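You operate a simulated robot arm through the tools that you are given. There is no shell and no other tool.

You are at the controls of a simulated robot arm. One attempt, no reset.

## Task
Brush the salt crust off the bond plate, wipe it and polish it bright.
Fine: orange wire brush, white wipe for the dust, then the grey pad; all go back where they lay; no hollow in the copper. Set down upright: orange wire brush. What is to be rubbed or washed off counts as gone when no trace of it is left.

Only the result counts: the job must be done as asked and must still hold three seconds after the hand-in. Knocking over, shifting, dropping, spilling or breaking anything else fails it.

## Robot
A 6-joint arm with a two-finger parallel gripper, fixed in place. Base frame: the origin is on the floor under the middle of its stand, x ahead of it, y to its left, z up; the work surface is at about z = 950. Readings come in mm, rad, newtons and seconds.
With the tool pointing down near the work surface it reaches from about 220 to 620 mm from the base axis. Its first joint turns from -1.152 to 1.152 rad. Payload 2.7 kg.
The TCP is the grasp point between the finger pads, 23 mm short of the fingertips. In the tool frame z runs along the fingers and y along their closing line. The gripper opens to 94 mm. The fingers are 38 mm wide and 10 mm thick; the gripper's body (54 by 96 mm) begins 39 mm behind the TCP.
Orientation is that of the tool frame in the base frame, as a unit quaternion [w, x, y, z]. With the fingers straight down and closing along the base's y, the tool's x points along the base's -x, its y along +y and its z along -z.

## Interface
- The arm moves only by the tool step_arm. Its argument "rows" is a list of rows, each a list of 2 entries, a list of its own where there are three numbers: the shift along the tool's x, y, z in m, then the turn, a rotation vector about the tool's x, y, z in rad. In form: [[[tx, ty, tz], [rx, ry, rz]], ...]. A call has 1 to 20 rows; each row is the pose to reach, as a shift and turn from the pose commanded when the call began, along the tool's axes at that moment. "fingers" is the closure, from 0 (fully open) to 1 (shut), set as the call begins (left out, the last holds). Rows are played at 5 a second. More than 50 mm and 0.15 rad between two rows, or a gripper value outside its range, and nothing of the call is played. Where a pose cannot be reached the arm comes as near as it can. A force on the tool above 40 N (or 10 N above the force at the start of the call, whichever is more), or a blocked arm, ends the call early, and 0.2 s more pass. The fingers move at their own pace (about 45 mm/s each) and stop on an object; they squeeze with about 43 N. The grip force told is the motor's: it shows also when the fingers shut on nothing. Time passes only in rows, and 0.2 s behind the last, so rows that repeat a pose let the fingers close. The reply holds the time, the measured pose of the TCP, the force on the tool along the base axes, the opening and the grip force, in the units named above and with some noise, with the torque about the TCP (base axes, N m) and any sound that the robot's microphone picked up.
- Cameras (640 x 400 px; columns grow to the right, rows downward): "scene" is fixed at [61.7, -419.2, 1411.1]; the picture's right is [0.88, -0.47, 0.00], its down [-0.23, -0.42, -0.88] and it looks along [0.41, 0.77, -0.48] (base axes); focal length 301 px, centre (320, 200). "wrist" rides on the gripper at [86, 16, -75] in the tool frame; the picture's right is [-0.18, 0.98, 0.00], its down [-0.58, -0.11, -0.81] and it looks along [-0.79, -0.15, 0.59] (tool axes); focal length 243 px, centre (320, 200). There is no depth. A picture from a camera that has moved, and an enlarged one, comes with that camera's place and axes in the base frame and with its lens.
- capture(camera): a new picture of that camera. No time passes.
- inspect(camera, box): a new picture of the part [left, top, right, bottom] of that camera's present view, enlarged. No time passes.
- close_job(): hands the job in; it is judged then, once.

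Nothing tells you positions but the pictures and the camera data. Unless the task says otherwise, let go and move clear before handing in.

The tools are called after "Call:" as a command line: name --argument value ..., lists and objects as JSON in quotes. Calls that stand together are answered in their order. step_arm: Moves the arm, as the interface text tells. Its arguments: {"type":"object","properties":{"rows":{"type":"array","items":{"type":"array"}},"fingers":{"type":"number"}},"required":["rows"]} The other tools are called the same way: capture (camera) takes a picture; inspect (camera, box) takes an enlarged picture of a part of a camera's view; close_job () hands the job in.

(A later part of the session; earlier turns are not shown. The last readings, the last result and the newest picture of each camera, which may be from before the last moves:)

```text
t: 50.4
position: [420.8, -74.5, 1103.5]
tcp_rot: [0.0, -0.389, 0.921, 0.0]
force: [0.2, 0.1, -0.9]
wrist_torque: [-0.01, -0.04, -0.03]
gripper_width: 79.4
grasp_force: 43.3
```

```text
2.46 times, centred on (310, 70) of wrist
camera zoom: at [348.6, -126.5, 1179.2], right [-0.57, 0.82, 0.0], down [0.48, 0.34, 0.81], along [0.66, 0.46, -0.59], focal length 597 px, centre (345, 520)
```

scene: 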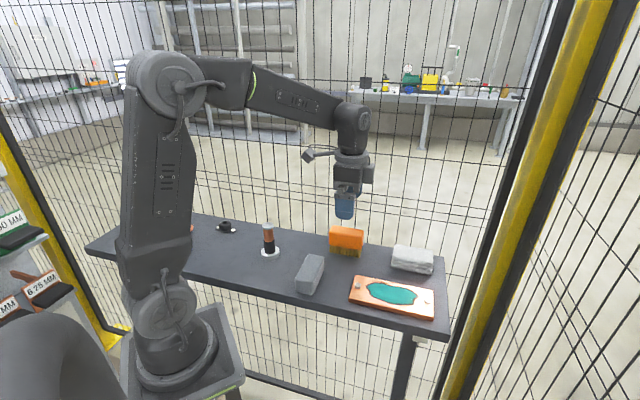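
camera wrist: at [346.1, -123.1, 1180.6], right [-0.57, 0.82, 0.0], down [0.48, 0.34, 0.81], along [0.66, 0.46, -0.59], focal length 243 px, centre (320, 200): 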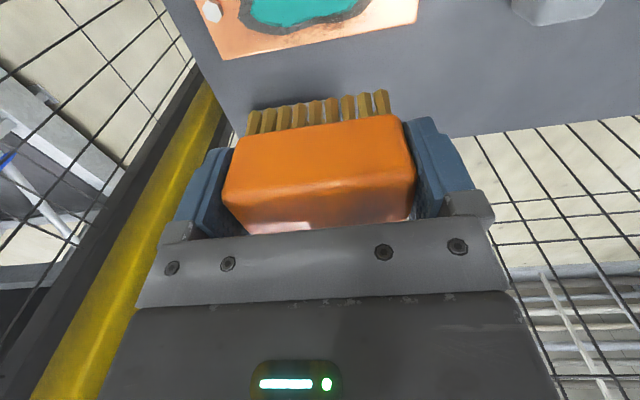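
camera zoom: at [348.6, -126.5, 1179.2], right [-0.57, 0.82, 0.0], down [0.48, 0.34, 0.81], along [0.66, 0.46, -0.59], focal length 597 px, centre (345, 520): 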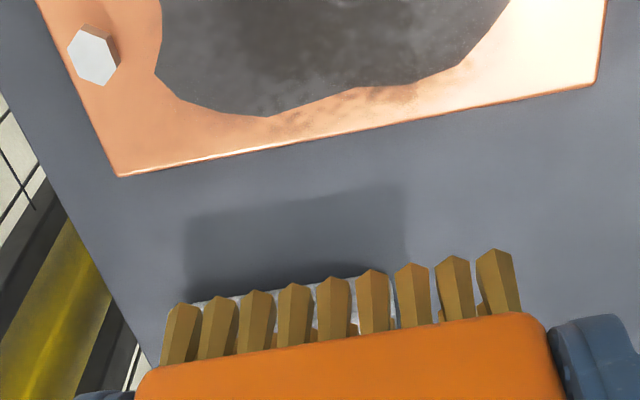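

The crust is gone. Now I return the brush to exactly where it lay (reversing the tracked offsets), lowering gently onto the bench.

Call:
step_arm --rows '[[[-0.0207, 0.0295, 0], [0.0035, 0, 0]], [[-0.0415, 0.059, 0], [0.0035, 0, 0]], [[-0.0622, 0.0885, 0], [0.0035, 0, 0]], [[-0.0829, 0.118, 0], [0.0035, 0, 0]], [[-0.0829, 0.118, 0.035], [0.0035, 0, 0]], [[-0.0829, 0.118, 0.07], [0.0035, 0, 0]], [[-0.0829, 0.118, 0.09], [0.0035, 0, 0]], [[-0.0829, 0.118, 0.1], [0.0035, 0, 0]], [[-0.0829, 0.118, 0.105], [0.0035, 0, 0]], [[-0.0829, 0.118, 0.105], [0.0035, 0, 0]]]' --fingers 1

Call:
inspect --camera "scene" --box '[290, 160, 410, 270]'

Call:
capture --camera "wrist"

```text
t: 52.6
position: [394.3, 69.2, 998.3]
tcp_rot: [0.001, -0.388, 0.921, -0.001]
force: [0.2, -0.9, -1.0]
wrist_torque: [-0.02, 0.0, -0.01]
gripper_width: 79.2
grasp_force: 43.4
```

```text
3.64 times, centred on (350, 215) of scene
camera zoom: at [61.8, -419.2, 1411.1], right [0.88, -0.47, 0.0], down [-0.23, -0.42, -0.88], along [0.41, 0.77, -0.48], focal length 1095 px, centre (211, 146)
```

zoom: 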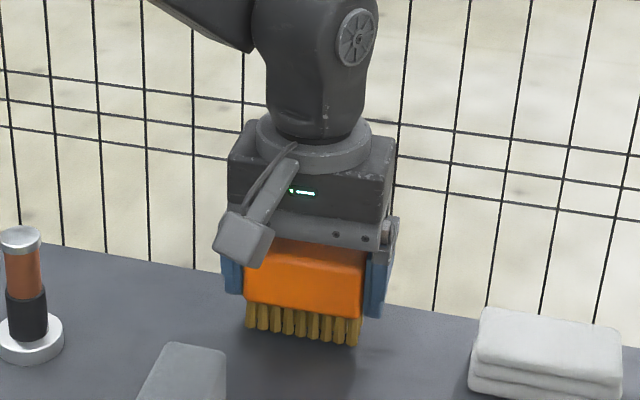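

```text
taken
camera wrist: at [321.7, 17.4, 1073.8], right [-0.57, 0.82, 0.0], down [0.48, 0.34, 0.81], along [0.66, 0.46, -0.59], focal length 243 px, centre (320, 200)
```

wrist: 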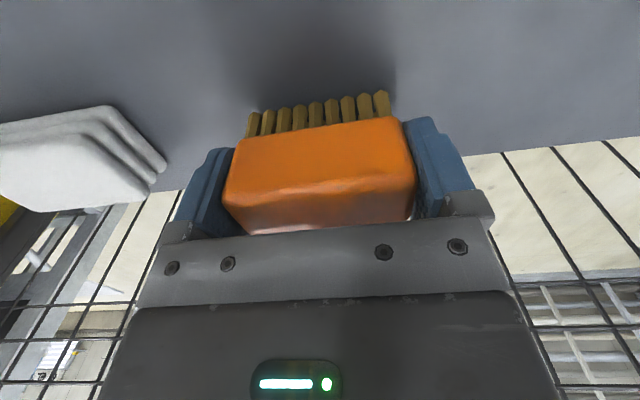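

The brush hovers about 3 mm above its spot. Lowering gently until it touches.

Call:
step_arm --rows '[[[0, 0, 0.001], [0, 0, 0]], [[0, 0, 0.002], [0, 0, 0]], [[0, 0, 0.0025], [0, 0, 0]], [[0, 0, 0.0025], [0, 0, 0]]]'

Call:
step_arm --rows '[[[0, 0, 0.0005], [0, 0, 0]], [[0, 0, 0.0005], [0, 0, 0]]]'

```text
t: 53.6
position: [394.0, 67.4, 995.0]
tcp_rot: [0.002, -0.388, 0.922, 0.0]
force: [-0.7, -0.1, -1.1]
wrist_torque: [0.0, -0.03, 0.03]
gripper_width: 79.5
grasp_force: 43.5
```

```text
t: 54.2
position: [393.2, 69.0, 995.4]
tcp_rot: [0.001, -0.388, 0.922, -0.001]
force: [-0.6, -0.2, -0.9]
wrist_torque: [0.0, 0.0, -0.01]
gripper_width: 79.6
grasp_force: 42.8
```

Call:
step_arm --rows '[[[0, 0, 0.0005], [0, 0, 0]], [[0, 0, 0.0005], [0, 0, 0]]]'

Call:
step_arm --rows '[[[0, 0, 0.0005], [0, 0, 0]], [[0, 0, 0.0005], [0, 0, 0]]]'

```text
t: 54.8
position: [392.7, 68.1, 994.6]
tcp_rot: [0.001, -0.388, 0.921, -0.001]
force: [0.2, -0.1, -0.4]
wrist_torque: [0.06, 0.01, -0.01]
gripper_width: 79.5
grasp_force: 42.8
```

```text
t: 55.4
position: [392.6, 68.7, 993.9]
tcp_rot: [0.001, -0.388, 0.922, -0.001]
force: [0.2, -0.3, -0.3]
wrist_torque: [0.0, -0.03, 0.01]
gripper_width: 79.4
grasp_force: 42.8
```

Call:
step_arm --rows '[[[0, 0, 0.0004], [0, 0, 0]], [[0, 0, 0.0004], [0, 0, 0]]]'

Call:
inspect --camera "scene" --box '[320, 210, 380, 265]'

```text
t: 56.0
position: [393.8, 68.7, 994.9]
tcp_rot: [0.001, -0.388, 0.922, -0.002]
force: [0.3, -1.1, -1.4]
wrist_torque: [0.01, 0.03, -0.01]
gripper_width: 79.4
grasp_force: 43.4
```

```text
7.27 times, centred on (350, 238) of scene
camera zoom: at [61.8, -419.2, 1411.1], right [0.88, -0.47, 0.0], down [-0.23, -0.42, -0.88], along [0.41, 0.77, -0.48], focal length 2190 px, centre (102, -73)
```

zoom: 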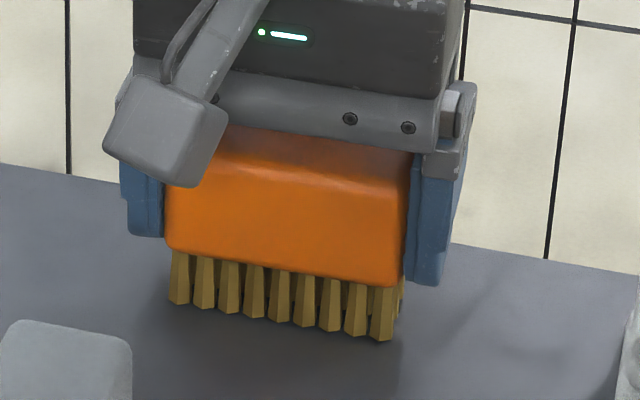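

Not yet resting; continuing down in half-millimetre steps.

Call:
step_arm --rows '[[[0, 0, 0.0005], [0, 0, 0]], [[0, 0, 0.0005], [0, 0, 0]]]'

Call:
step_arm --rows '[[[0, 0, 0.0004], [0, 0, 0]], [[0, 0, 0.0004], [0, 0, 0]]]'

```text
t: 56.6
position: [394.0, 68.6, 993.8]
tcp_rot: [0.001, -0.388, 0.921, -0.001]
force: [-0.2, 0.0, -0.2]
wrist_torque: [0.0, -0.02, -0.02]
gripper_width: 79.3
grasp_force: 42.9
```

```text
t: 57.2
position: [393.1, 67.8, 994.0]
tcp_rot: [0.001, -0.389, 0.921, -0.001]
force: [0.7, 0.2, -1.1]
wrist_torque: [-0.02, -0.01, -0.03]
gripper_width: 79.6
grasp_force: 43.0
```

The brush likely slipped up a couple of mm in the grip during brushing, so I'll keep lowering gently.

Call:
step_arm --rows '[[[0, 0, 0.0005], [0, 0, 0]], [[0, 0, 0.0005], [0, 0, 0]]]'

Call:
step_arm --rows '[[[0, 0, 0.0005], [0, 0, 0]], [[0, 0, 0.0005], [0, 0, 0]]]'

```text
t: 57.8
position: [392.6, 68.2, 991.3]
tcp_rot: [0.001, -0.388, 0.922, -0.002]
force: [1.1, -2.1, 3.7]
wrist_torque: [0.08, 0.08, 0.01]
gripper_width: 79.6
grasp_force: 43.1
```

```text
t: 58.4
position: [393.1, 68.0, 993.2]
tcp_rot: [0.001, -0.388, 0.922, -0.001]
force: [-4.9, 1.8, 12.0]
wrist_torque: [0.48, 0.57, 0.05]
gripper_width: 79.5
grasp_force: 42.9
```

The brush now rests on the bench. I'll ease the pressure slightly and open the fingers.

Call:
step_arm --rows '[[[0, 0, -0.0004], [0, 0, 0]], [[0, 0, -0.0004], [0, 0, 0]]]'

Call:
step_arm --rows '[[[0, 0, 0], [0, 0, 0]], [[0, 0, 0], [0, 0, 0]], [[0, 0, 0], [0, 0, 0]]]' --fingers 0

Call:
step_arm --rows '[[[0, 0, -0.015], [0, 0, 0]], [[0, 0, -0.035], [0, 0, 0]], [[0, 0, -0.07], [0, 0, 0]], [[0, 0, -0.1], [0, 0, 0]], [[0, 0, -0.1], [0, 0, 0]]]' --fingers 0

Call:
inspect --camera "scene" --box '[280, 210, 460, 330]'

Call:
capture --camera "wrist"

```text
t: 59.0
position: [393.2, 67.7, 992.7]
tcp_rot: [0.001, -0.389, 0.921, -0.001]
force: [-4.3, 0.1, 9.7]
wrist_torque: [0.32, 0.43, 0.14]
gripper_width: 79.3
grasp_force: 43.1
```

```text
t: 59.8
position: [392.6, 69.2, 991.9]
tcp_rot: [0.001, -0.388, 0.922, -0.001]
force: [-0.3, -0.4, 0.2]
wrist_torque: [-0.01, -0.01, 0.0]
gripper_width: 94.0
grasp_force: 0.0
```

```text
t: 61.0
position: [391.2, 69.5, 1094.8]
tcp_rot: [0.002, -0.388, 0.922, -0.002]
force: [-0.4, -0.1, 1.1]
wrist_torque: [0.02, 0.0, 0.0]
gripper_width: 94.0
grasp_force: 0.1
```

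```text
3.33 times, centred on (370, 270) of scene
camera zoom: at [61.7, -419.2, 1411.1], right [0.88, -0.47, 0.0], down [-0.23, -0.42, -0.88], along [0.41, 0.77, -0.48], focal length 1004 px, centre (153, -33)
```

zoom: 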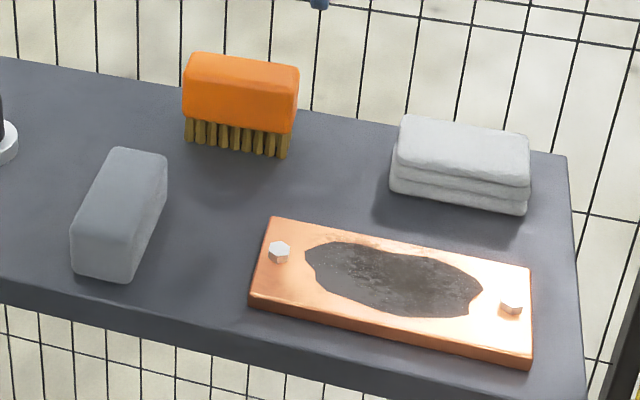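

```text
taken
camera wrist: at [319.7, 18.3, 1169.2], right [-0.57, 0.82, 0.0], down [0.48, 0.34, 0.81], along [0.66, 0.46, -0.59], focal length 243 px, centre (320, 200)
```

wrist: 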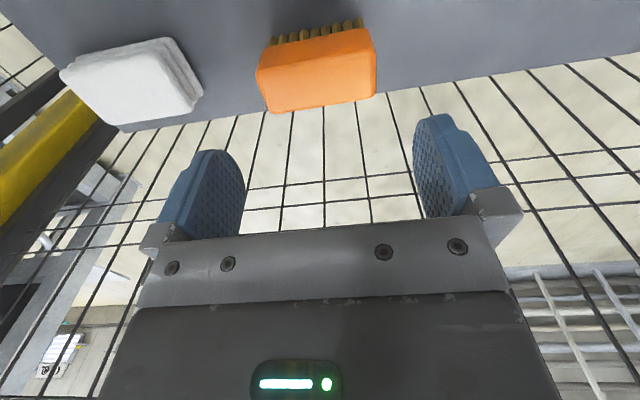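

The brush is back upright exactly in its old picture position, and the dust film is visible. Next the white wipe: I'll move away from the fence, turn the gripper a quarter turn with the fingers partly closed (~60 mm), and view the wipe.

Call:
step_arm --rows '[[[0.04, 0, -0.01], [0, 0, 0]], [[0.075, 0, -0.01], [0, 0, 0]], [[0.075, -0.0143, -0.01], [0, 0, 0.143]], [[0.075, -0.0286, -0.01], [0, 0, 0.286]], [[0.075, -0.0429, -0.01], [0, 0, 0.429]], [[0.075, -0.0571, -0.01], [0, 0, 0.571]], [[0.075, -0.0714, -0.01], [0, 0, 0.714]], [[0.075, -0.0857, -0.01], [0, 0, 0.857]], [[0.075, -0.1, -0.01], [0, 0, 1.0]], [[0.075, -0.1143, -0.01], [0, 0, 1.143]], [[0.075, -0.1286, -0.01], [0, 0, 1.286]], [[0.075, -0.1429, -0.01], [0, 0, 1.429]], [[0.075, -0.157, -0.01], [0, 0, 1.571]], [[0.075, -0.157, -0.01], [0, 0, 1.571]]]' --fingers 0.36

Call:
capture --camera "wrist"

Call:
capture --camera "scene"

```text
t: 64.0
position: [452.2, -96.2, 1102.6]
tcp_rot: [0.002, 0.379, 0.926, 0.0]
force: [-0.1, -0.1, 0.9]
wrist_torque: [-0.01, 0.06, 0.01]
gripper_width: 60.2
grasp_force: 0.1
```

```text
taken
camera wrist: at [401.6, -23.6, 1176.9], right [0.82, 0.57, 0.0], down [0.34, -0.48, 0.81], along [0.46, -0.66, -0.59], focal length 243 px, centre (320, 200)
```

wrist: 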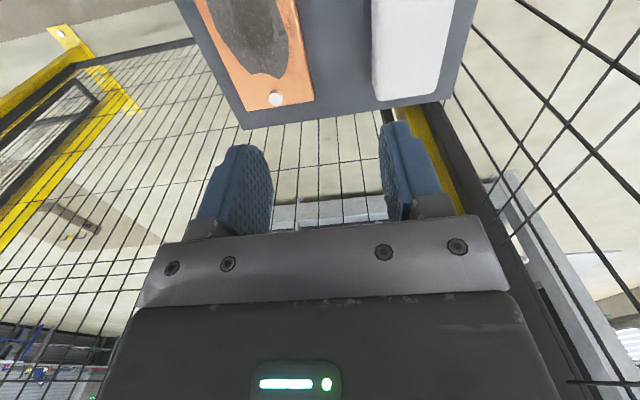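

```text
taken
```

scene: 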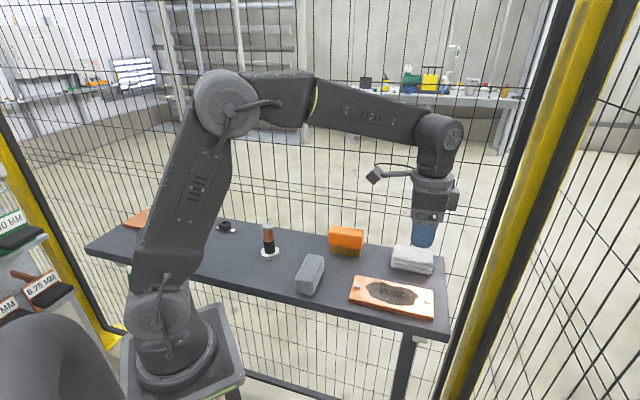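

I'll approach over the wipe in the direction of the fence carefully, watching the force.

Call:
step_arm --rows '[[[0, 0.025, 0], [0, 0, 0]], [[0, 0.05, 0], [0, 0, 0]], [[0, 0.06, 0], [0, 0, 0]], [[0, 0.0675, 0], [0, 0, 0]], [[0, 0.0675, 0.0], [0, 0, 0]]]' --fingers 0.36

Call:
capture --camera "wrist"

Call:
inspect --camera "scene" --box '[360, 150, 480, 280]'

```text
t: 65.2
position: [499.4, -46.1, 1103.4]
tcp_rot: [0.003, 0.377, 0.926, 0.0]
force: [0.0, 1.0, -0.4]
wrist_torque: [-0.04, -0.01, 0.02]
gripper_width: 59.9
grasp_force: 0.2
```

```text
taken
camera wrist: at [448.4, 25.1, 1177.4], right [0.82, 0.57, 0.0], down [0.34, -0.48, 0.81], along [0.46, -0.66, -0.59], focal length 243 px, centre (320, 200)
```

wrist: 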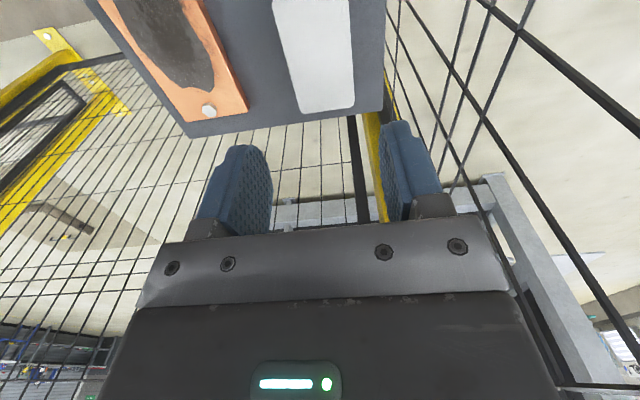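

```text
3.08 times, centred on (420, 215) of scene
camera zoom: at [61.8, -419.2, 1411.1], right [0.88, -0.47, 0.0], down [-0.23, -0.42, -0.88], along [0.41, 0.77, -0.48], focal length 926 px, centre (12, 154)
```

zoom: 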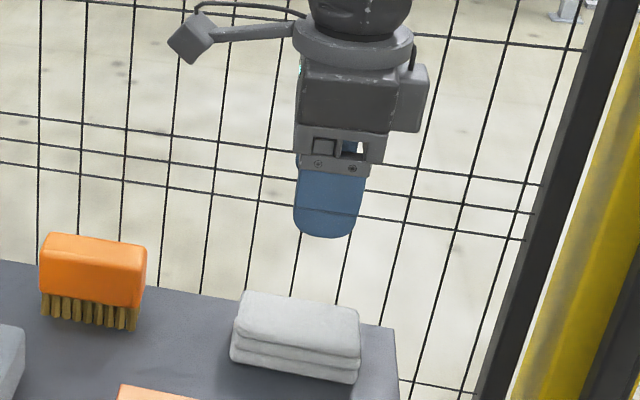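

No contact with the fence. I'll enlarge the wipe in the wrist view to align the fingers across it.

Call:
inspect --camera "wrist" --box '[240, 0, 400, 130]'

```text
3.08 times, centred on (320, 65) of wrist
camera zoom: at [448.4, 25.1, 1177.4], right [0.82, 0.57, 0.0], down [0.34, -0.48, 0.81], along [0.46, -0.66, -0.59], focal length 746 px, centre (320, 615)
```

zoom: 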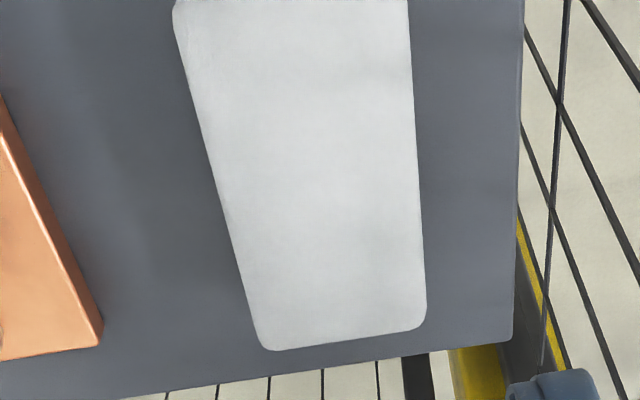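

The wipe's centre line matches the gripper within about 1 mm. I'll open slightly to ~66 mm and descend to TCP z≈980 (tips at 957).

Call:
step_arm --rows '[[[0, -0.0005, 0.03], [0, 0, 0]], [[0, -0.0005, 0.065], [0, 0, 0]], [[0, -0.0005, 0.09], [0, 0, 0]], [[0, -0.0005, 0.11], [0, 0, 0]], [[0, -0.0005, 0.118], [0, 0, 0]], [[0, -0.0005, 0.123], [0, 0, 0]], [[0, -0.0005, 0.123], [0, 0, 0]]]' --fingers 0.3

Call:
capture --camera "wrist"

Call:
inspect --camera "scene" --box '[360, 180, 480, 290]'

```text
t: 66.8
position: [499.2, -49.0, 980.6]
tcp_rot: [0.002, 0.378, 0.926, 0.0]
force: [0.0, 0.0, -0.3]
wrist_torque: [-0.01, 0.03, 0.01]
gripper_width: 66.0
grasp_force: 0.1
```

```text
taken
camera wrist: at [448.6, 23.5, 1055.5], right [0.82, 0.57, 0.0], down [0.34, -0.48, 0.81], along [0.47, -0.66, -0.59], focal length 243 px, centre (320, 200)
```

wrist: 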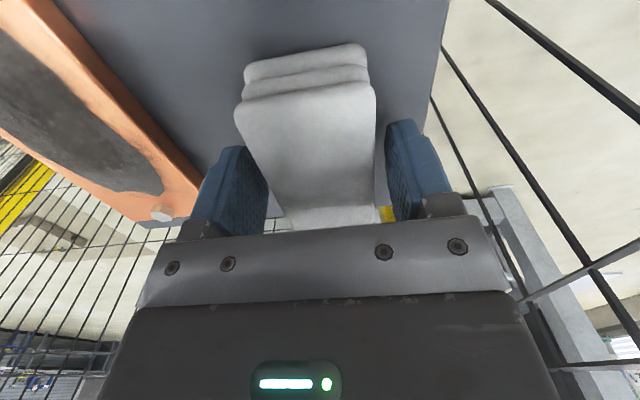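

```text
3.64 times, centred on (420, 235) of scene
camera zoom: at [61.3, -419.5, 1411.0], right [0.88, -0.47, 0.0], down [-0.23, -0.42, -0.88], along [0.41, 0.77, -0.48], focal length 1095 px, centre (-44, 73)
```

zoom: 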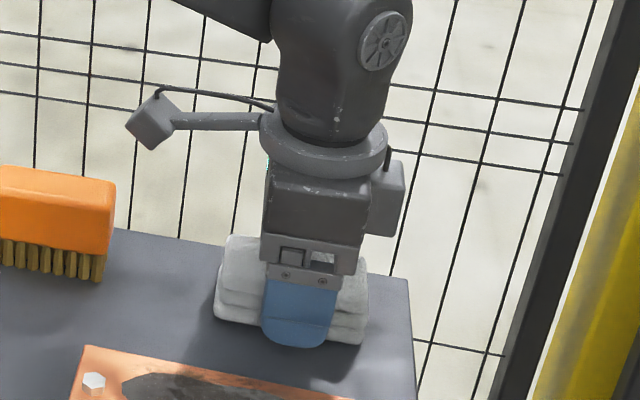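

The fingers straddle the wipe cleanly. Closing on it.

Call:
step_arm --rows '[[[0, 0, 0], [0, 0, 0]], [[0, 0, 0], [0, 0, 0]], [[0, 0, 0], [0, 0, 0]], [[0, 0, 0], [0, 0, 0]]]' --fingers 1

Call:
capture --camera "wrist"

```text
t: 67.8
position: [497.3, -47.9, 981.5]
tcp_rot: [0.001, 0.378, 0.926, 0.0]
force: [0.6, 0.0, 0.5]
wrist_torque: [-0.01, -0.01, 0.0]
gripper_width: 48.9
grasp_force: 43.5
```

```text
taken
camera wrist: at [448.5, 23.5, 1055.5], right [0.82, 0.57, 0.0], down [0.34, -0.48, 0.81], along [0.47, -0.66, -0.59], focal length 243 px, centre (320, 200)
```

wrist: 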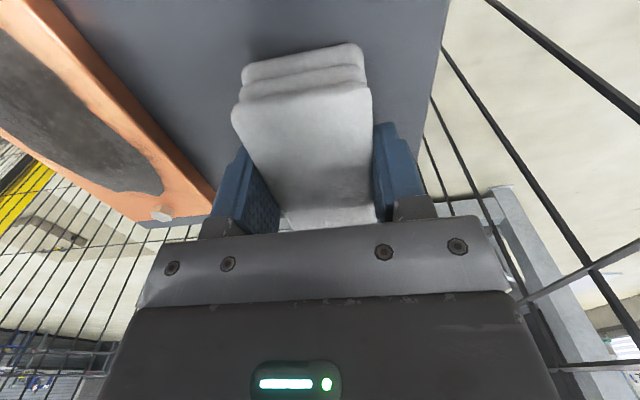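

The wipe is gripped at 48.9 mm. Lifting it and carrying it over the plate centre.

Call:
step_arm --rows '[[[0, 0, -0.02], [0, 0, 0]], [[0, 0, -0.045], [0, 0, 0]], [[0, 0, -0.06], [0, 0, 0]], [[0.01, -0.03, -0.06], [0, 0, 0]], [[0.02, -0.06, -0.06], [0, 0, 0]], [[0.03, -0.09, -0.06], [0, 0, 0]], [[0.038, -0.1145, -0.06], [0, 0, 0]], [[0.038, -0.1145, -0.04], [0, 0, 0]], [[0.038, -0.1145, -0.025], [0, 0, 0]], [[0.038, -0.1145, -0.025], [0, 0, 0]]]' --fingers 1

Call:
capture --camera "wrist"

Call:
inspect --camera "scene" --box '[320, 200, 460, 330]'

```text
t: 70.0
position: [392.5, -102.8, 1005.5]
tcp_rot: [0.001, 0.377, 0.926, 0.0]
force: [-0.4, -0.7, -0.6]
wrist_torque: [-0.02, -0.02, 0.0]
gripper_width: 48.8
grasp_force: 43.2
```

```text
taken
camera wrist: at [342.3, -31.5, 1080.4], right [0.82, 0.57, 0.0], down [0.34, -0.48, 0.81], along [0.47, -0.66, -0.59], focal length 243 px, centre (320, 200)
```

wrist: 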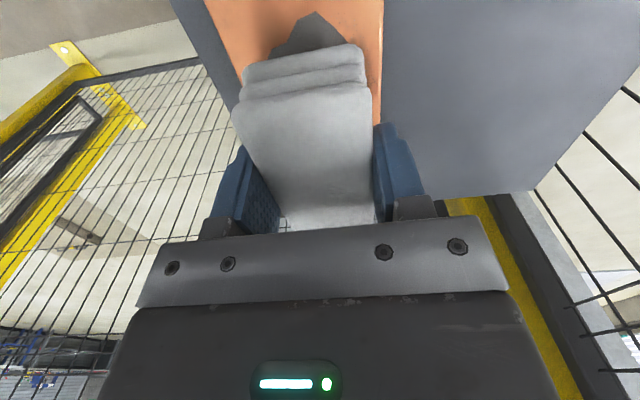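

```text
3.08 times, centred on (390, 265) of scene
camera zoom: at [61.7, -419.2, 1411.1], right [0.88, -0.47, 0.0], down [-0.23, -0.42, -0.88], along [0.41, 0.77, -0.48], focal length 926 px, centre (105, 0)
```

zoom: 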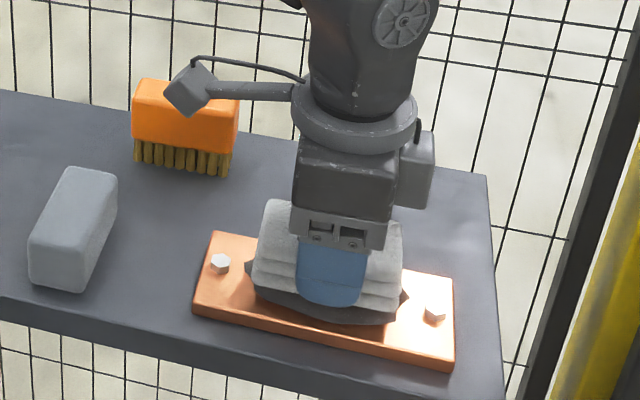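

The wipe is centred over the dust. Lowering until contact.

Call:
step_arm --rows '[[[0, 0, 0.006], [0, 0, 0]], [[0, 0, 0.01], [0, 0, 0]], [[0, 0, 0.0125], [0, 0, 0]], [[0, 0, 0.0125], [0, 0, 0]]]'

Call:
step_arm --rows '[[[0, 0, 0.0007], [0, 0, 0]], [[0, 0, 0.0007], [0, 0, 0]]]'

Call:
step_arm --rows '[[[0, 0, 0.0007], [0, 0, 0]], [[0, 0, 0.0007], [0, 0, 0]]]'

```text
t: 71.0
position: [391.0, -104.0, 993.7]
tcp_rot: [0.002, 0.377, 0.926, 0.0]
force: [-0.5, 0.9, 1.4]
wrist_torque: [-0.04, 0.01, -0.01]
gripper_width: 48.9
grasp_force: 42.8
```

```text
t: 71.6
position: [391.0, -102.7, 993.1]
tcp_rot: [0.003, 0.377, 0.926, -0.001]
force: [-4.2, -0.3, 16.7]
wrist_torque: [0.08, 0.33, -0.01]
gripper_width: 48.9
grasp_force: 43.0
```

```text
t: 72.2
position: [391.3, -103.4, 992.1]
tcp_rot: [0.005, 0.377, 0.926, 0.001]
force: [-6.0, -6.3, 36.5]
wrist_torque: [0.22, 0.9, 0.04]
gripper_width: 49.0
grasp_force: 43.1
```

Pressure rose to 36 N, so I'll ease off by 0.9 mm, level slightly, and check.

Call:
step_arm --rows '[[[0, 0, -0.0009], [0, 0, 0]], [[0, 0, -0.0009], [0, 0.003, 0]], [[0, 0, -0.0009], [0, 0.003, 0]]]'

```text
t: 73.0
position: [392.2, -102.6, 993.2]
tcp_rot: [0.003, 0.377, 0.926, 0.001]
force: [3.2, -4.0, 19.3]
wrist_torque: [-0.77, -0.54, -0.05]
gripper_width: 49.0
grasp_force: 43.1
```

Call:
step_arm --rows '[[[0, 0, -0.0003], [0, -0.0015, 0]], [[0, 0.009, -0.0003], [0, -0.0015, 0]], [[0.012, 0.009, -0.0003], [0, -0.0015, 0]], [[0, 0.009, -0.0003], [0, -0.0015, 0]], [[-0.012, 0.009, -0.0003], [0, -0.0015, 0]], [[-0.012, 0, -0.0003], [0, -0.0015, 0]], [[0, 0, -0.0003], [0, -0.0015, 0]], [[0.012, 0, -0.0003], [0, -0.0015, 0]], [[0.012, -0.009, -0.0003], [0, -0.0015, 0]], [[0, -0.009, -0.0003], [0, -0.0015, 0]], [[-0.012, -0.009, -0.0003], [0, -0.0015, 0]], [[-0.012, 0, -0.0003], [0, -0.0015, 0]], [[0, 0, -0.0003], [0, -0.0015, 0]]]'

Call:
capture --camera "wrist"

Call:
inspect --camera "scene" --box '[330, 250, 450, 330]'

```text
t: 75.8
position: [393.5, -100.9, 991.9]
tcp_rot: [-0.001, 0.377, 0.926, 0.0]
force: [2.0, -1.1, 4.0]
wrist_torque: [-0.17, -0.24, -0.04]
gripper_width: 48.9
grasp_force: 43.3
```

```text
taken
camera wrist: at [341.9, -30.5, 1067.3], right [0.82, 0.57, 0.0], down [0.34, -0.48, 0.81], along [0.46, -0.66, -0.59], focal length 243 px, centre (320, 200)
```

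wrist: 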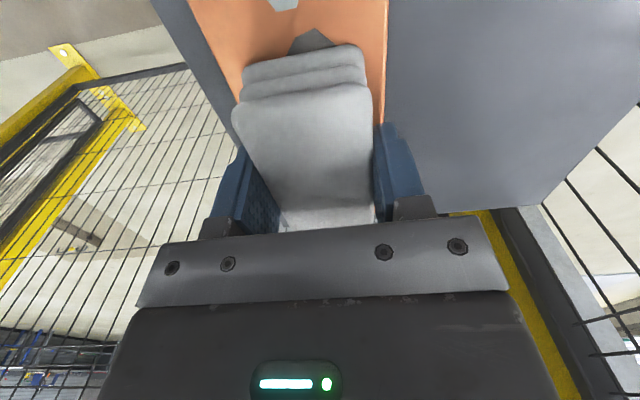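

```text
5.00 times, centred on (390, 290) of scene
camera zoom: at [61.7, -419.3, 1411.1], right [0.88, -0.47, 0.0], down [-0.23, -0.42, -0.88], along [0.41, 0.77, -0.48], focal length 1505 px, centre (-30, -250)
```

zoom: 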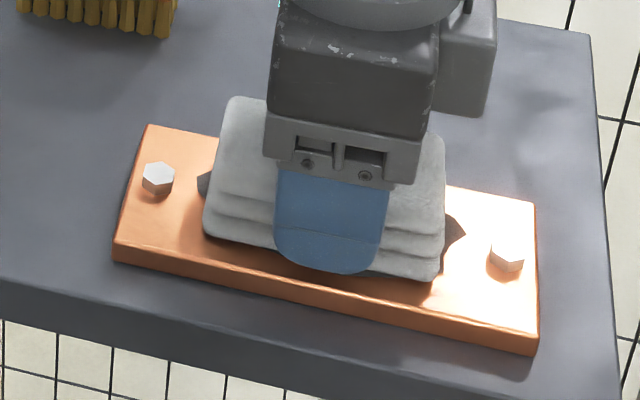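

Pressure dropped to about 4 N. I'll add 0.4 mm and repeat a pass with wider sweep towards the ends.

Call:
step_arm --rows '[[[0, 0, 0.0003], [0, 0, 0]], [[0, 0, 0.0003], [0, 0, 0]]]'

Call:
step_arm --rows '[[[0.014, 0, 0.0], [0, 0, 0]], [[0.014, 0.009, 0.0], [0, 0, 0]], [[0.014, 0, 0.0], [0, 0, 0]], [[0.014, -0.009, 0.0], [0, 0, 0]], [[0, -0.009, 0.0], [0, 0, 0]], [[-0.013, -0.009, 0.0], [0, 0, 0]], [[-0.013, 0, 0.0], [0, 0, 0]], [[-0.013, 0.009, 0.0], [0, 0, 0]], [[0, 0.009, 0.0], [0, 0, 0]], [[0, 0, 0.0], [0, 0, 0]]]'

Call:
step_arm --rows '[[[0, 0, -0.02], [0, 0, 0]], [[0, 0, -0.05], [0, 0, 0]], [[0, 0.03, -0.08], [0, 0, 0]], [[0, 0.06, -0.1], [0, 0, 0]], [[0, 0.06, -0.1], [0, 0, 0]]]'

Call:
inspect --camera "scene" --box '[330, 250, 450, 330]'

```text
t: 76.4
position: [392.2, -101.6, 991.5]
tcp_rot: [0.0, 0.377, 0.926, 0.001]
force: [-0.6, 0.0, 4.2]
wrist_torque: [-0.07, -0.08, -0.01]
gripper_width: 48.9
grasp_force: 43.0
```

```text
t: 78.6
position: [392.4, -102.4, 992.0]
tcp_rot: [0.001, 0.377, 0.926, 0.0]
force: [0.5, 0.8, 0.6]
wrist_torque: [-0.04, -0.01, 0.0]
gripper_width: 49.1
grasp_force: 43.2
```

```text
t: 79.8
position: [432.8, -60.5, 1092.1]
tcp_rot: [0.001, 0.377, 0.926, 0.001]
force: [-0.1, 0.1, -0.2]
wrist_torque: [0.0, -0.04, 0.03]
gripper_width: 48.8
grasp_force: 42.8
```

```text
5.00 times, centred on (390, 290) of scene
camera zoom: at [61.8, -419.2, 1411.1], right [0.88, -0.47, 0.0], down [-0.23, -0.42, -0.88], along [0.41, 0.77, -0.48], focal length 1505 px, centre (-30, -250)
```

zoom: 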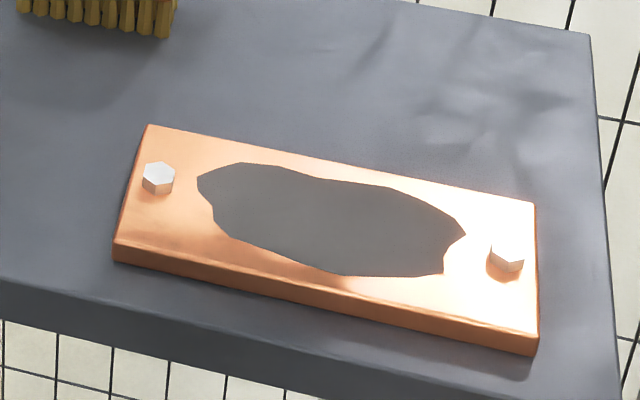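

The speckled dust and the smudge beyond the edge are gone, leaving a uniform dull grey film. I'll look closer to be sure the dust is completely removed.

Call:
inspect --camera "scene" --box '[362, 275, 432, 315]'

Call:
inspect --camera "scene" --box '[345, 270, 415, 310]'

Call:
capture --camera "wrist"

```text
9.14 times, centred on (397, 295) of scene
camera zoom: at [61.8, -419.2, 1411.1], right [0.88, -0.47, 0.0], down [-0.23, -0.42, -0.88], along [0.41, 0.77, -0.48], focal length 2753 px, centre (-384, -669)
```

zoom: 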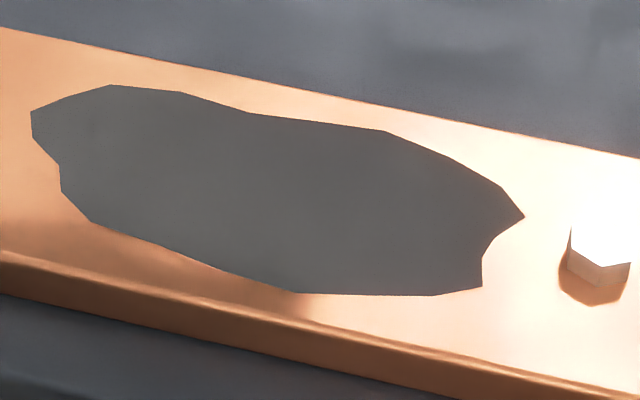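

```text
9.14 times, centred on (380, 290) of scene
camera zoom: at [61.8, -419.2, 1411.1], right [0.88, -0.47, 0.0], down [-0.23, -0.42, -0.88], along [0.41, 0.77, -0.48], focal length 2753 px, centre (-229, -623)
```

zoom: 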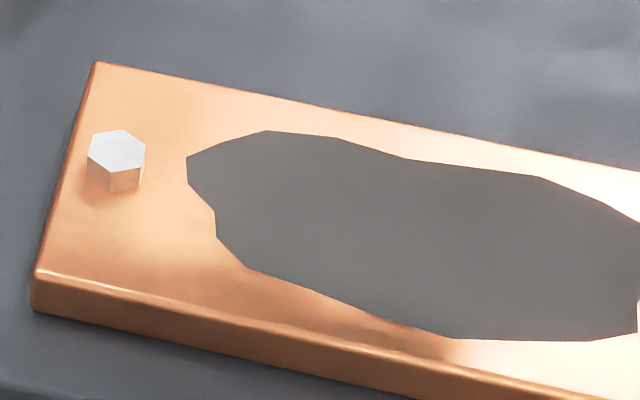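

```text
taken
camera wrist: at [382.3, 10.7, 1167.0], right [0.82, 0.57, 0.0], down [0.34, -0.48, 0.81], along [0.46, -0.66, -0.59], focal length 243 px, centre (320, 200)
```

wrist: 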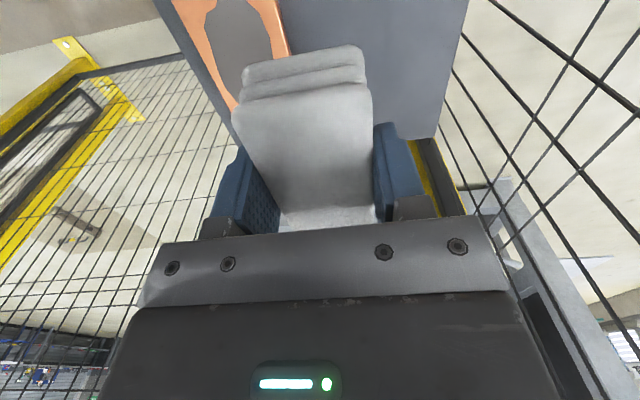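

It looks clean, but since the last pass had light contact I'll make one more wiping pass at a felt pressure to be sure.

Call:
step_arm --rows '[[[0, -0.03, 0.02], [0, 0, 0]], [[0, -0.06, 0.04], [0, 0, 0]], [[0, -0.06, 0.075], [0, 0, 0]], [[0, -0.06, 0.092], [0, 0, 0]], [[0, -0.06, 0.098], [0, 0, 0]], [[0, -0.06, 0.1003], [0, 0, 0]], [[0, -0.06, 0.1003], [0, 0, 0]]]'

Call:
step_arm --rows '[[[0, 0, 0.0003], [0, 0, 0]], [[0, 0, 0.0003], [0, 0, 0]]]'

```text
t: 81.4
position: [389.7, -103.7, 990.9]
tcp_rot: [0.002, 0.377, 0.926, 0.0]
force: [-4.1, -2.2, 12.9]
wrist_torque: [0.04, 0.3, 0.02]
gripper_width: 49.1
grasp_force: 43.6
```

```text
t: 82.0
position: [391.2, -104.3, 992.2]
tcp_rot: [0.001, 0.377, 0.926, 0.0]
force: [-3.3, -4.5, 14.9]
wrist_torque: [-0.06, 0.23, 0.01]
gripper_width: 48.8
grasp_force: 43.1
```

Call:
step_arm --rows '[[[0.013, 0, 0.0], [0, 0, 0]], [[0.013, 0.009, 0.0], [0, 0, 0]], [[0.013, 0, 0.0], [0, 0, 0]], [[0.013, -0.009, 0.0], [0, 0, 0]], [[0, -0.009, 0.0], [0, 0, 0]], [[-0.013, -0.009, 0.0], [0, 0, 0]], [[-0.013, 0, 0.0], [0, 0, 0]], [[-0.013, 0.009, 0.0], [0, 0, 0]], [[0, 0.009, 0.0], [0, 0, 0]], [[0, 0, 0.0], [0, 0, 0]]]'

Call:
step_arm --rows '[[[0, 0, -0.02], [0, 0, 0]], [[0, 0, -0.05], [0, 0, 0]], [[0, 0.03, -0.08], [0, 0, 0]], [[0, 0.06, -0.1], [0, 0, 0]], [[0, 0.06, -0.1], [0, 0, 0]]]'

Call:
inspect --camera "scene" --box '[330, 250, 450, 330]'

```text
t: 84.2
position: [394.9, -101.1, 991.1]
tcp_rot: [0.002, 0.377, 0.926, 0.0]
force: [5.6, 8.3, 17.3]
wrist_torque: [-0.08, -0.15, 0.07]
gripper_width: 49.1
grasp_force: 42.8
```

```text
t: 85.4
position: [434.8, -55.8, 1092.0]
tcp_rot: [0.0, 0.377, 0.926, 0.0]
force: [-0.4, -0.2, -1.4]
wrist_torque: [0.02, -0.03, -0.02]
gripper_width: 49.0
grasp_force: 42.7
```

```text
5.00 times, centred on (390, 290) of scene
camera zoom: at [61.8, -419.2, 1411.1], right [0.88, -0.47, 0.0], down [-0.23, -0.42, -0.88], along [0.41, 0.77, -0.48], focal length 1505 px, centre (-30, -250)
```

zoom: 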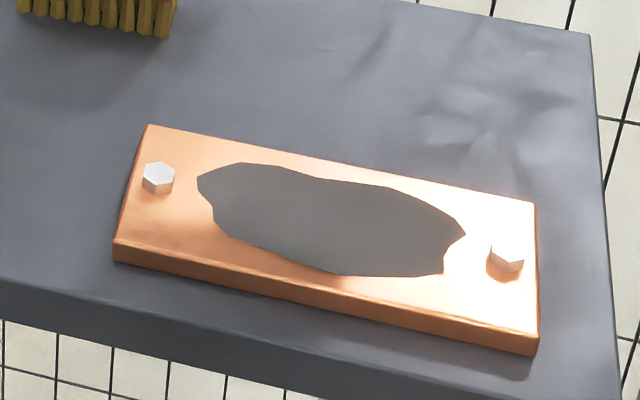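

The result is unchanged and clean. Returning the wipe to its place.

Call:
step_arm --rows '[[[-0.012, 0.018, 0], [0, -0.0015, 0]], [[-0.025, 0.037, 0], [0, -0.0015, 0]], [[-0.038, 0.0555, 0], [0, -0.0015, 0]], [[-0.038, 0.0555, 0.035], [0, -0.0015, 0]], [[-0.038, 0.0555, 0.07], [0, -0.0015, 0]], [[-0.038, 0.0555, 0.09], [0, -0.0015, 0]], [[-0.038, 0.0555, 0.102], [0, -0.0015, 0]], [[-0.038, 0.0555, 0.107], [0, -0.0015, 0]], [[-0.038, 0.0555, 0.107], [0, -0.0015, 0]]]' --fingers 1

Call:
inspect --camera "scene" --box '[360, 180, 480, 290]'

Call:
capture --camera "wrist"

```text
t: 87.4
position: [500.5, -48.0, 987.4]
tcp_rot: [0.003, 0.379, 0.925, 0.002]
force: [0.3, 0.7, 0.0]
wrist_torque: [0.01, 0.01, -0.02]
gripper_width: 48.9
grasp_force: 43.2
```

```text
3.64 times, centred on (420, 235) of scene
camera zoom: at [60.6, -420.1, 1410.9], right [0.88, -0.47, 0.0], down [-0.23, -0.42, -0.88], along [0.41, 0.77, -0.48], focal length 1095 px, centre (-44, 73)
```

zoom: 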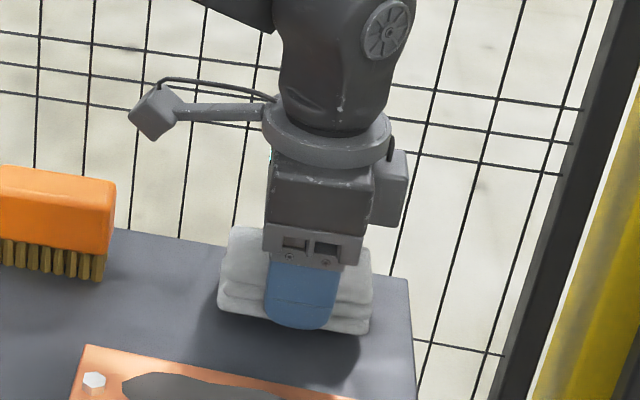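

```text
taken
camera wrist: at [449.7, 23.6, 1061.5], right [0.82, 0.57, 0.01], down [0.33, -0.48, 0.81], along [0.47, -0.66, -0.59], focal length 243 px, centre (320, 200)
```

wrist: 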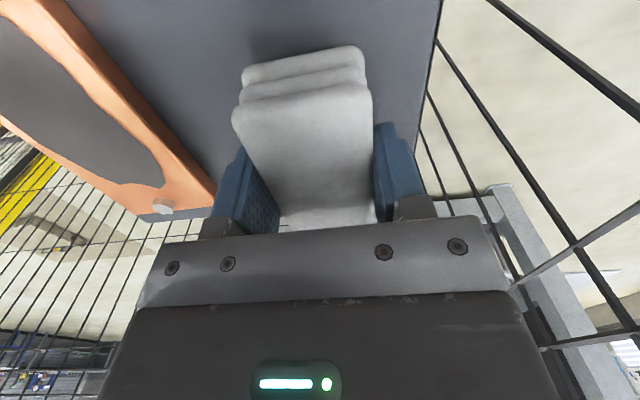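

The wipe is a few mm above its spot. Lowering until it touches.

Call:
step_arm --rows '[[[0, 0, 0.002], [0, 0, 0]], [[0, 0, 0.0035], [0, 0, 0]], [[0, 0, 0.0035], [0, 0, 0]]]'

Call:
step_arm --rows '[[[0, 0, 0.0006], [0, 0, 0]], [[0, 0, 0.0006], [0, 0, 0]]]'

Call:
step_arm --rows '[[[0, 0, 0.0005], [0, 0, 0]], [[0, 0, 0.0005], [0, 0, 0]]]'

```text
t: 88.2
position: [499.3, -48.0, 983.0]
tcp_rot: [0.003, 0.378, 0.926, 0.001]
force: [-0.2, 0.0, 0.0]
wrist_torque: [0.0, 0.0, 0.01]
gripper_width: 49.1
grasp_force: 42.9
```

```text
t: 88.8
position: [498.0, -47.1, 981.3]
tcp_rot: [0.003, 0.377, 0.926, 0.001]
force: [1.0, -0.5, -1.4]
wrist_torque: [0.01, -0.03, -0.02]
gripper_width: 48.9
grasp_force: 43.0
```

```text
t: 89.4
position: [499.7, -47.5, 981.9]
tcp_rot: [0.004, 0.378, 0.926, 0.001]
force: [-0.3, 0.7, -0.3]
wrist_torque: [-0.02, -0.01, -0.02]
gripper_width: 48.9
grasp_force: 43.3
```

Call:
step_arm --rows '[[[0, 0, 0.0005], [0, 0, 0]], [[0, 0, 0.0005], [0, 0, 0]]]'

Call:
step_arm --rows '[[[0, 0, 0.0005], [0, 0, 0]], [[0, 0, 0.0005], [0, 0, 0]]]'

```text
t: 90.0
position: [499.6, -47.0, 982.4]
tcp_rot: [0.003, 0.378, 0.926, 0.002]
force: [0.0, 0.5, 0.2]
wrist_torque: [0.02, -0.03, 0.01]
gripper_width: 49.0
grasp_force: 42.9
```

```text
t: 90.6
position: [500.5, -46.7, 982.0]
tcp_rot: [0.004, 0.378, 0.926, 0.001]
force: [-0.4, 0.5, 0.2]
wrist_torque: [0.01, 0.0, -0.01]
gripper_width: 49.1
grasp_force: 43.0
```

Call:
step_arm --rows '[[[0, 0, 0.0005], [0, 0, 0]], [[0, 0, 0.0005], [0, 0, 0]]]'

Call:
step_arm --rows '[[[0, 0, 0.0005], [0, 0, 0]], [[0, 0, 0.0005], [0, 0, 0]]]'

Call:
inspect --camera "scene" --box '[380, 220, 450, 280]'

```text
t: 91.2
position: [499.7, -48.6, 981.7]
tcp_rot: [0.004, 0.378, 0.926, 0.001]
force: [-0.6, -1.7, -1.3]
wrist_torque: [0.01, 0.02, -0.04]
gripper_width: 48.7
grasp_force: 43.1
```

```text
t: 91.8
position: [500.0, -47.2, 982.0]
tcp_rot: [0.005, 0.378, 0.926, 0.002]
force: [0.3, -0.1, -0.7]
wrist_torque: [0.03, -0.05, 0.04]
gripper_width: 48.9
grasp_force: 43.0
```

```text
6.67 times, centred on (415, 250) of scene
camera zoom: at [60.0, -420.1, 1410.9], right [0.88, -0.47, 0.0], down [-0.22, -0.42, -0.88], along [0.41, 0.77, -0.48], focal length 2007 px, centre (-313, -133)
```

zoom: 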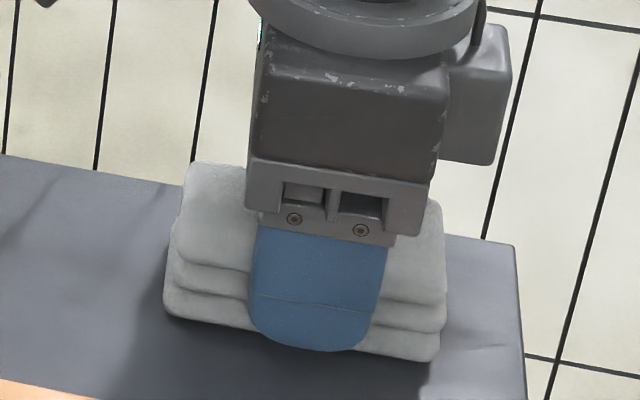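

The arm stopped lowering at z≈982 with a slight tilt and no tool force, and the scene camera reports a small shake, so some upper wrist part may be leaning on the fence. I'll look before doing anything else.

Call:
capture --camera "scene"

Call:
inspect --camera "scene" --box '[380, 90, 500, 210]'

Call:
capture --camera "wrist"

```text
taken
```

scene: 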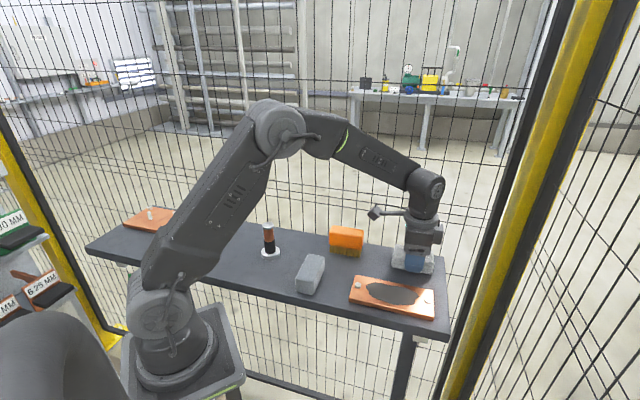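

```text
3.33 times, centred on (440, 150) of scene
camera zoom: at [60.0, -420.1, 1410.9], right [0.88, -0.47, 0.0], down [-0.22, -0.42, -0.88], along [0.41, 0.77, -0.48], focal length 1004 px, centre (-80, 367)
```

zoom: 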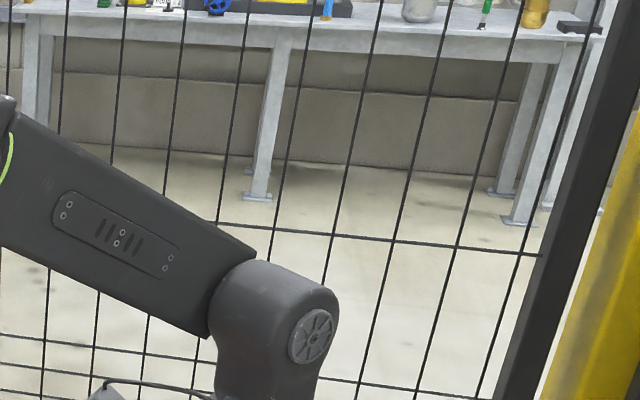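

```text
taken
camera wrist: at [449.3, 23.7, 1055.7], right [0.82, 0.57, 0.01], down [0.33, -0.48, 0.81], along [0.47, -0.66, -0.59], focal length 243 px, centre (320, 200)
```

wrist: 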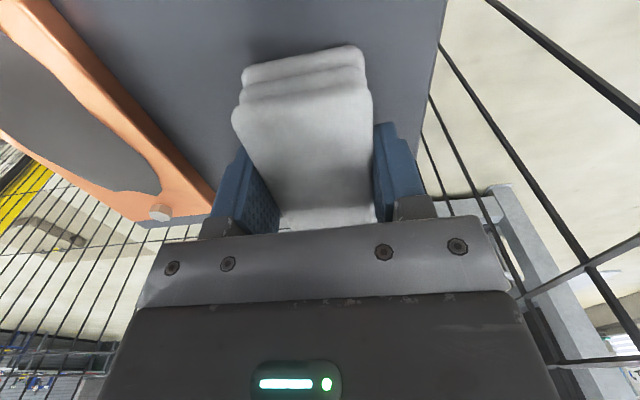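

Reaction of the stand suggests the upper wrist is leaning on the fence at this far spot. I'll back off 3 mm from the fence and check that the lean disappears before lowering.

Call:
step_arm --rows '[[[0, -0.0015, -0.001], [0, 0, 0]], [[0, -0.003, -0.001], [0, 0, 0]], [[0, -0.003, -0.001], [0, 0, 0]]]'

Call:
inspect --camera "scene" --box '[380, 220, 450, 280]'

```text
t: 92.6
position: [498.8, -47.9, 980.6]
tcp_rot: [0.004, 0.375, 0.927, 0.0]
force: [7.1, -1.6, 19.7]
wrist_torque: [0.17, 0.28, -0.08]
gripper_width: 49.3
grasp_force: 42.8
```

```text
6.67 times, centred on (415, 250) of scene
camera zoom: at [61.7, -419.3, 1411.1], right [0.88, -0.47, 0.0], down [-0.23, -0.42, -0.88], along [0.41, 0.77, -0.48], focal length 2007 px, centre (-313, -133)
```

zoom: 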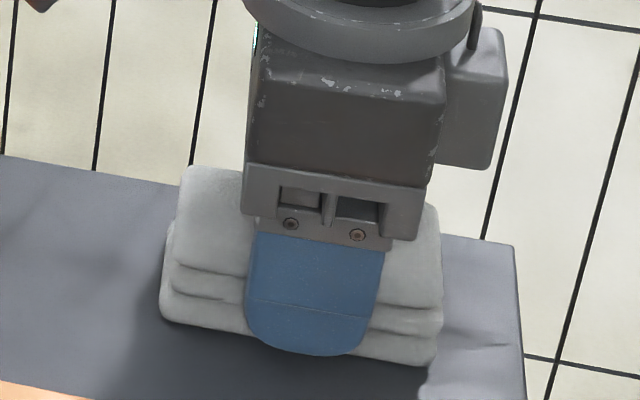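

The lean is gone and the wipe now rests on the bench at its original spot. I'll ease the pressure, open to 66 mm, and go straight up.

Call:
step_arm --rows '[[[0, 0, -0.0006], [0, 0, 0]], [[0, 0, -0.0006], [0, 0, 0]]]'

Call:
step_arm --rows '[[[0, 0, 0], [0, 0, 0]], [[0, 0, 0], [0, 0, 0]], [[0, 0, 0], [0, 0, 0]]]' --fingers 0.3

Call:
step_arm --rows '[[[0, 0, -0.02], [0, 0, 0]], [[0, 0, -0.045], [0, 0, 0]], [[0, -0.01, -0.08], [0, 0, 0]], [[0, -0.03, -0.11], [0, 0, 0]], [[0, -0.06, -0.12], [0, 0, 0]], [[0, -0.06, -0.12], [0, 0, 0]]]' --fingers 0.3

Call:
inspect --camera "scene" --box '[280, 210, 460, 330]'

```text
t: 93.2
position: [497.5, -48.7, 981.0]
tcp_rot: [0.002, 0.377, 0.926, 0.0]
force: [7.3, 2.8, 14.3]
wrist_torque: [-0.16, -0.24, 0.17]
gripper_width: 49.1
grasp_force: 43.6
```

```text
t: 94.0
position: [497.5, -47.3, 979.7]
tcp_rot: [0.001, 0.377, 0.926, 0.001]
force: [0.4, 1.2, -0.3]
wrist_torque: [0.01, -0.01, 0.0]
gripper_width: 65.8
grasp_force: 0.1
```

```text
t: 95.4
position: [459.2, -90.1, 1099.7]
tcp_rot: [0.002, 0.377, 0.926, 0.0]
force: [0.2, -0.1, -0.3]
wrist_torque: [0.01, 0.01, -0.02]
gripper_width: 65.9
grasp_force: 0.1
```

```text
3.33 times, centred on (370, 270) of scene
camera zoom: at [61.7, -419.2, 1411.1], right [0.88, -0.47, 0.0], down [-0.23, -0.42, -0.88], along [0.41, 0.77, -0.48], focal length 1004 px, centre (153, -33)
```

zoom: 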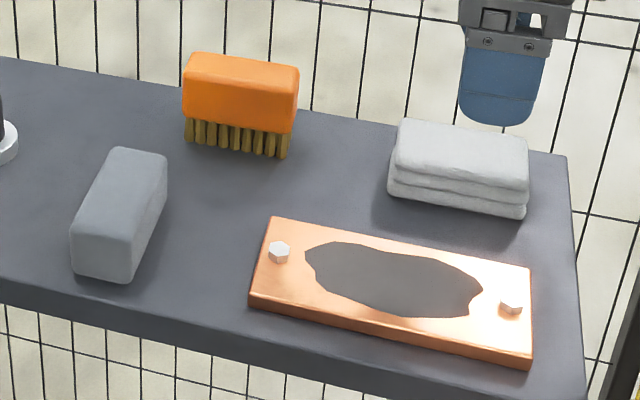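

The wipe is back in place. Next the grey pad: I'll move over to it while turning the gripper to close across its 38 mm width.

Call:
step_arm --rows '[[[0.019, -0.0051, 0], [0, 0, -0.143]], [[0.038, -0.0103, 0], [0, 0, -0.286]], [[0.057, -0.0154, 0], [0, 0, -0.429]], [[0.076, -0.0205, 0], [0, 0, -0.571]], [[0.095, -0.0257, 0], [0, 0, -0.714]], [[0.114, -0.0308, 0], [0, 0, -0.857]], [[0.133, -0.036, 0], [0, 0, -1.0]], [[0.152, -0.0411, 0], [0, 0, -1.143]], [[0.171, -0.0462, 0], [0, 0, -1.286]], [[0.19, -0.0514, 0], [0, 0, -1.429]], [[0.2087, -0.0565, 0], [0, 0, -1.571]], [[0.2087, -0.0565, 0], [0, 0, -1.571]]]' --fingers 0.3

Call:
capture --camera "wrist"

Call:
inspect --camera "scene" --box '[240, 170, 380, 310]'

```text
t: 98.0
position: [265.3, 16.2, 1099.4]
tcp_rot: [0.002, -0.389, 0.921, -0.001]
force: [-0.4, 0.3, 0.5]
wrist_torque: [-0.02, 0.04, 0.01]
gripper_width: 65.6
grasp_force: 0.1
```

```text
taken
camera wrist: at [193.5, -35.4, 1174.2], right [-0.58, 0.82, 0.0], down [0.48, 0.34, 0.81], along [0.66, 0.46, -0.59], focal length 243 px, centre (320, 200)
```

wrist: 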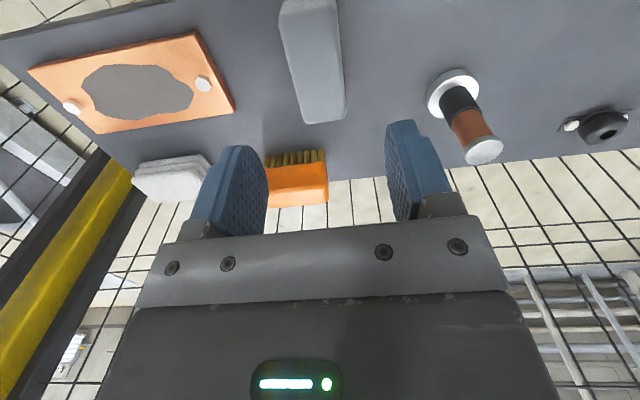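

```text
2.86 times, centred on (310, 240) of scene
camera zoom: at [61.7, -419.2, 1411.1], right [0.88, -0.47, 0.0], down [-0.23, -0.42, -0.88], along [0.41, 0.77, -0.48], focal length 860 px, centre (349, 86)
```

zoom: 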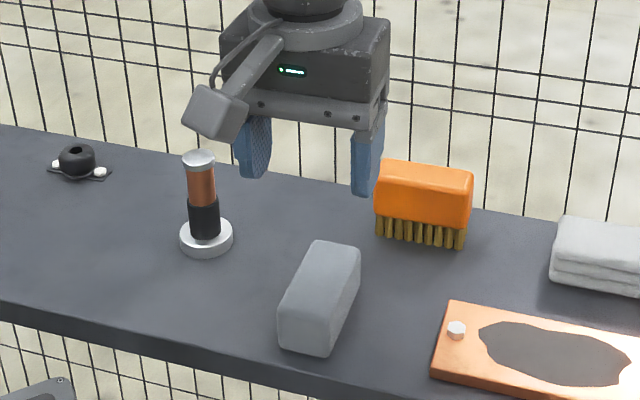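

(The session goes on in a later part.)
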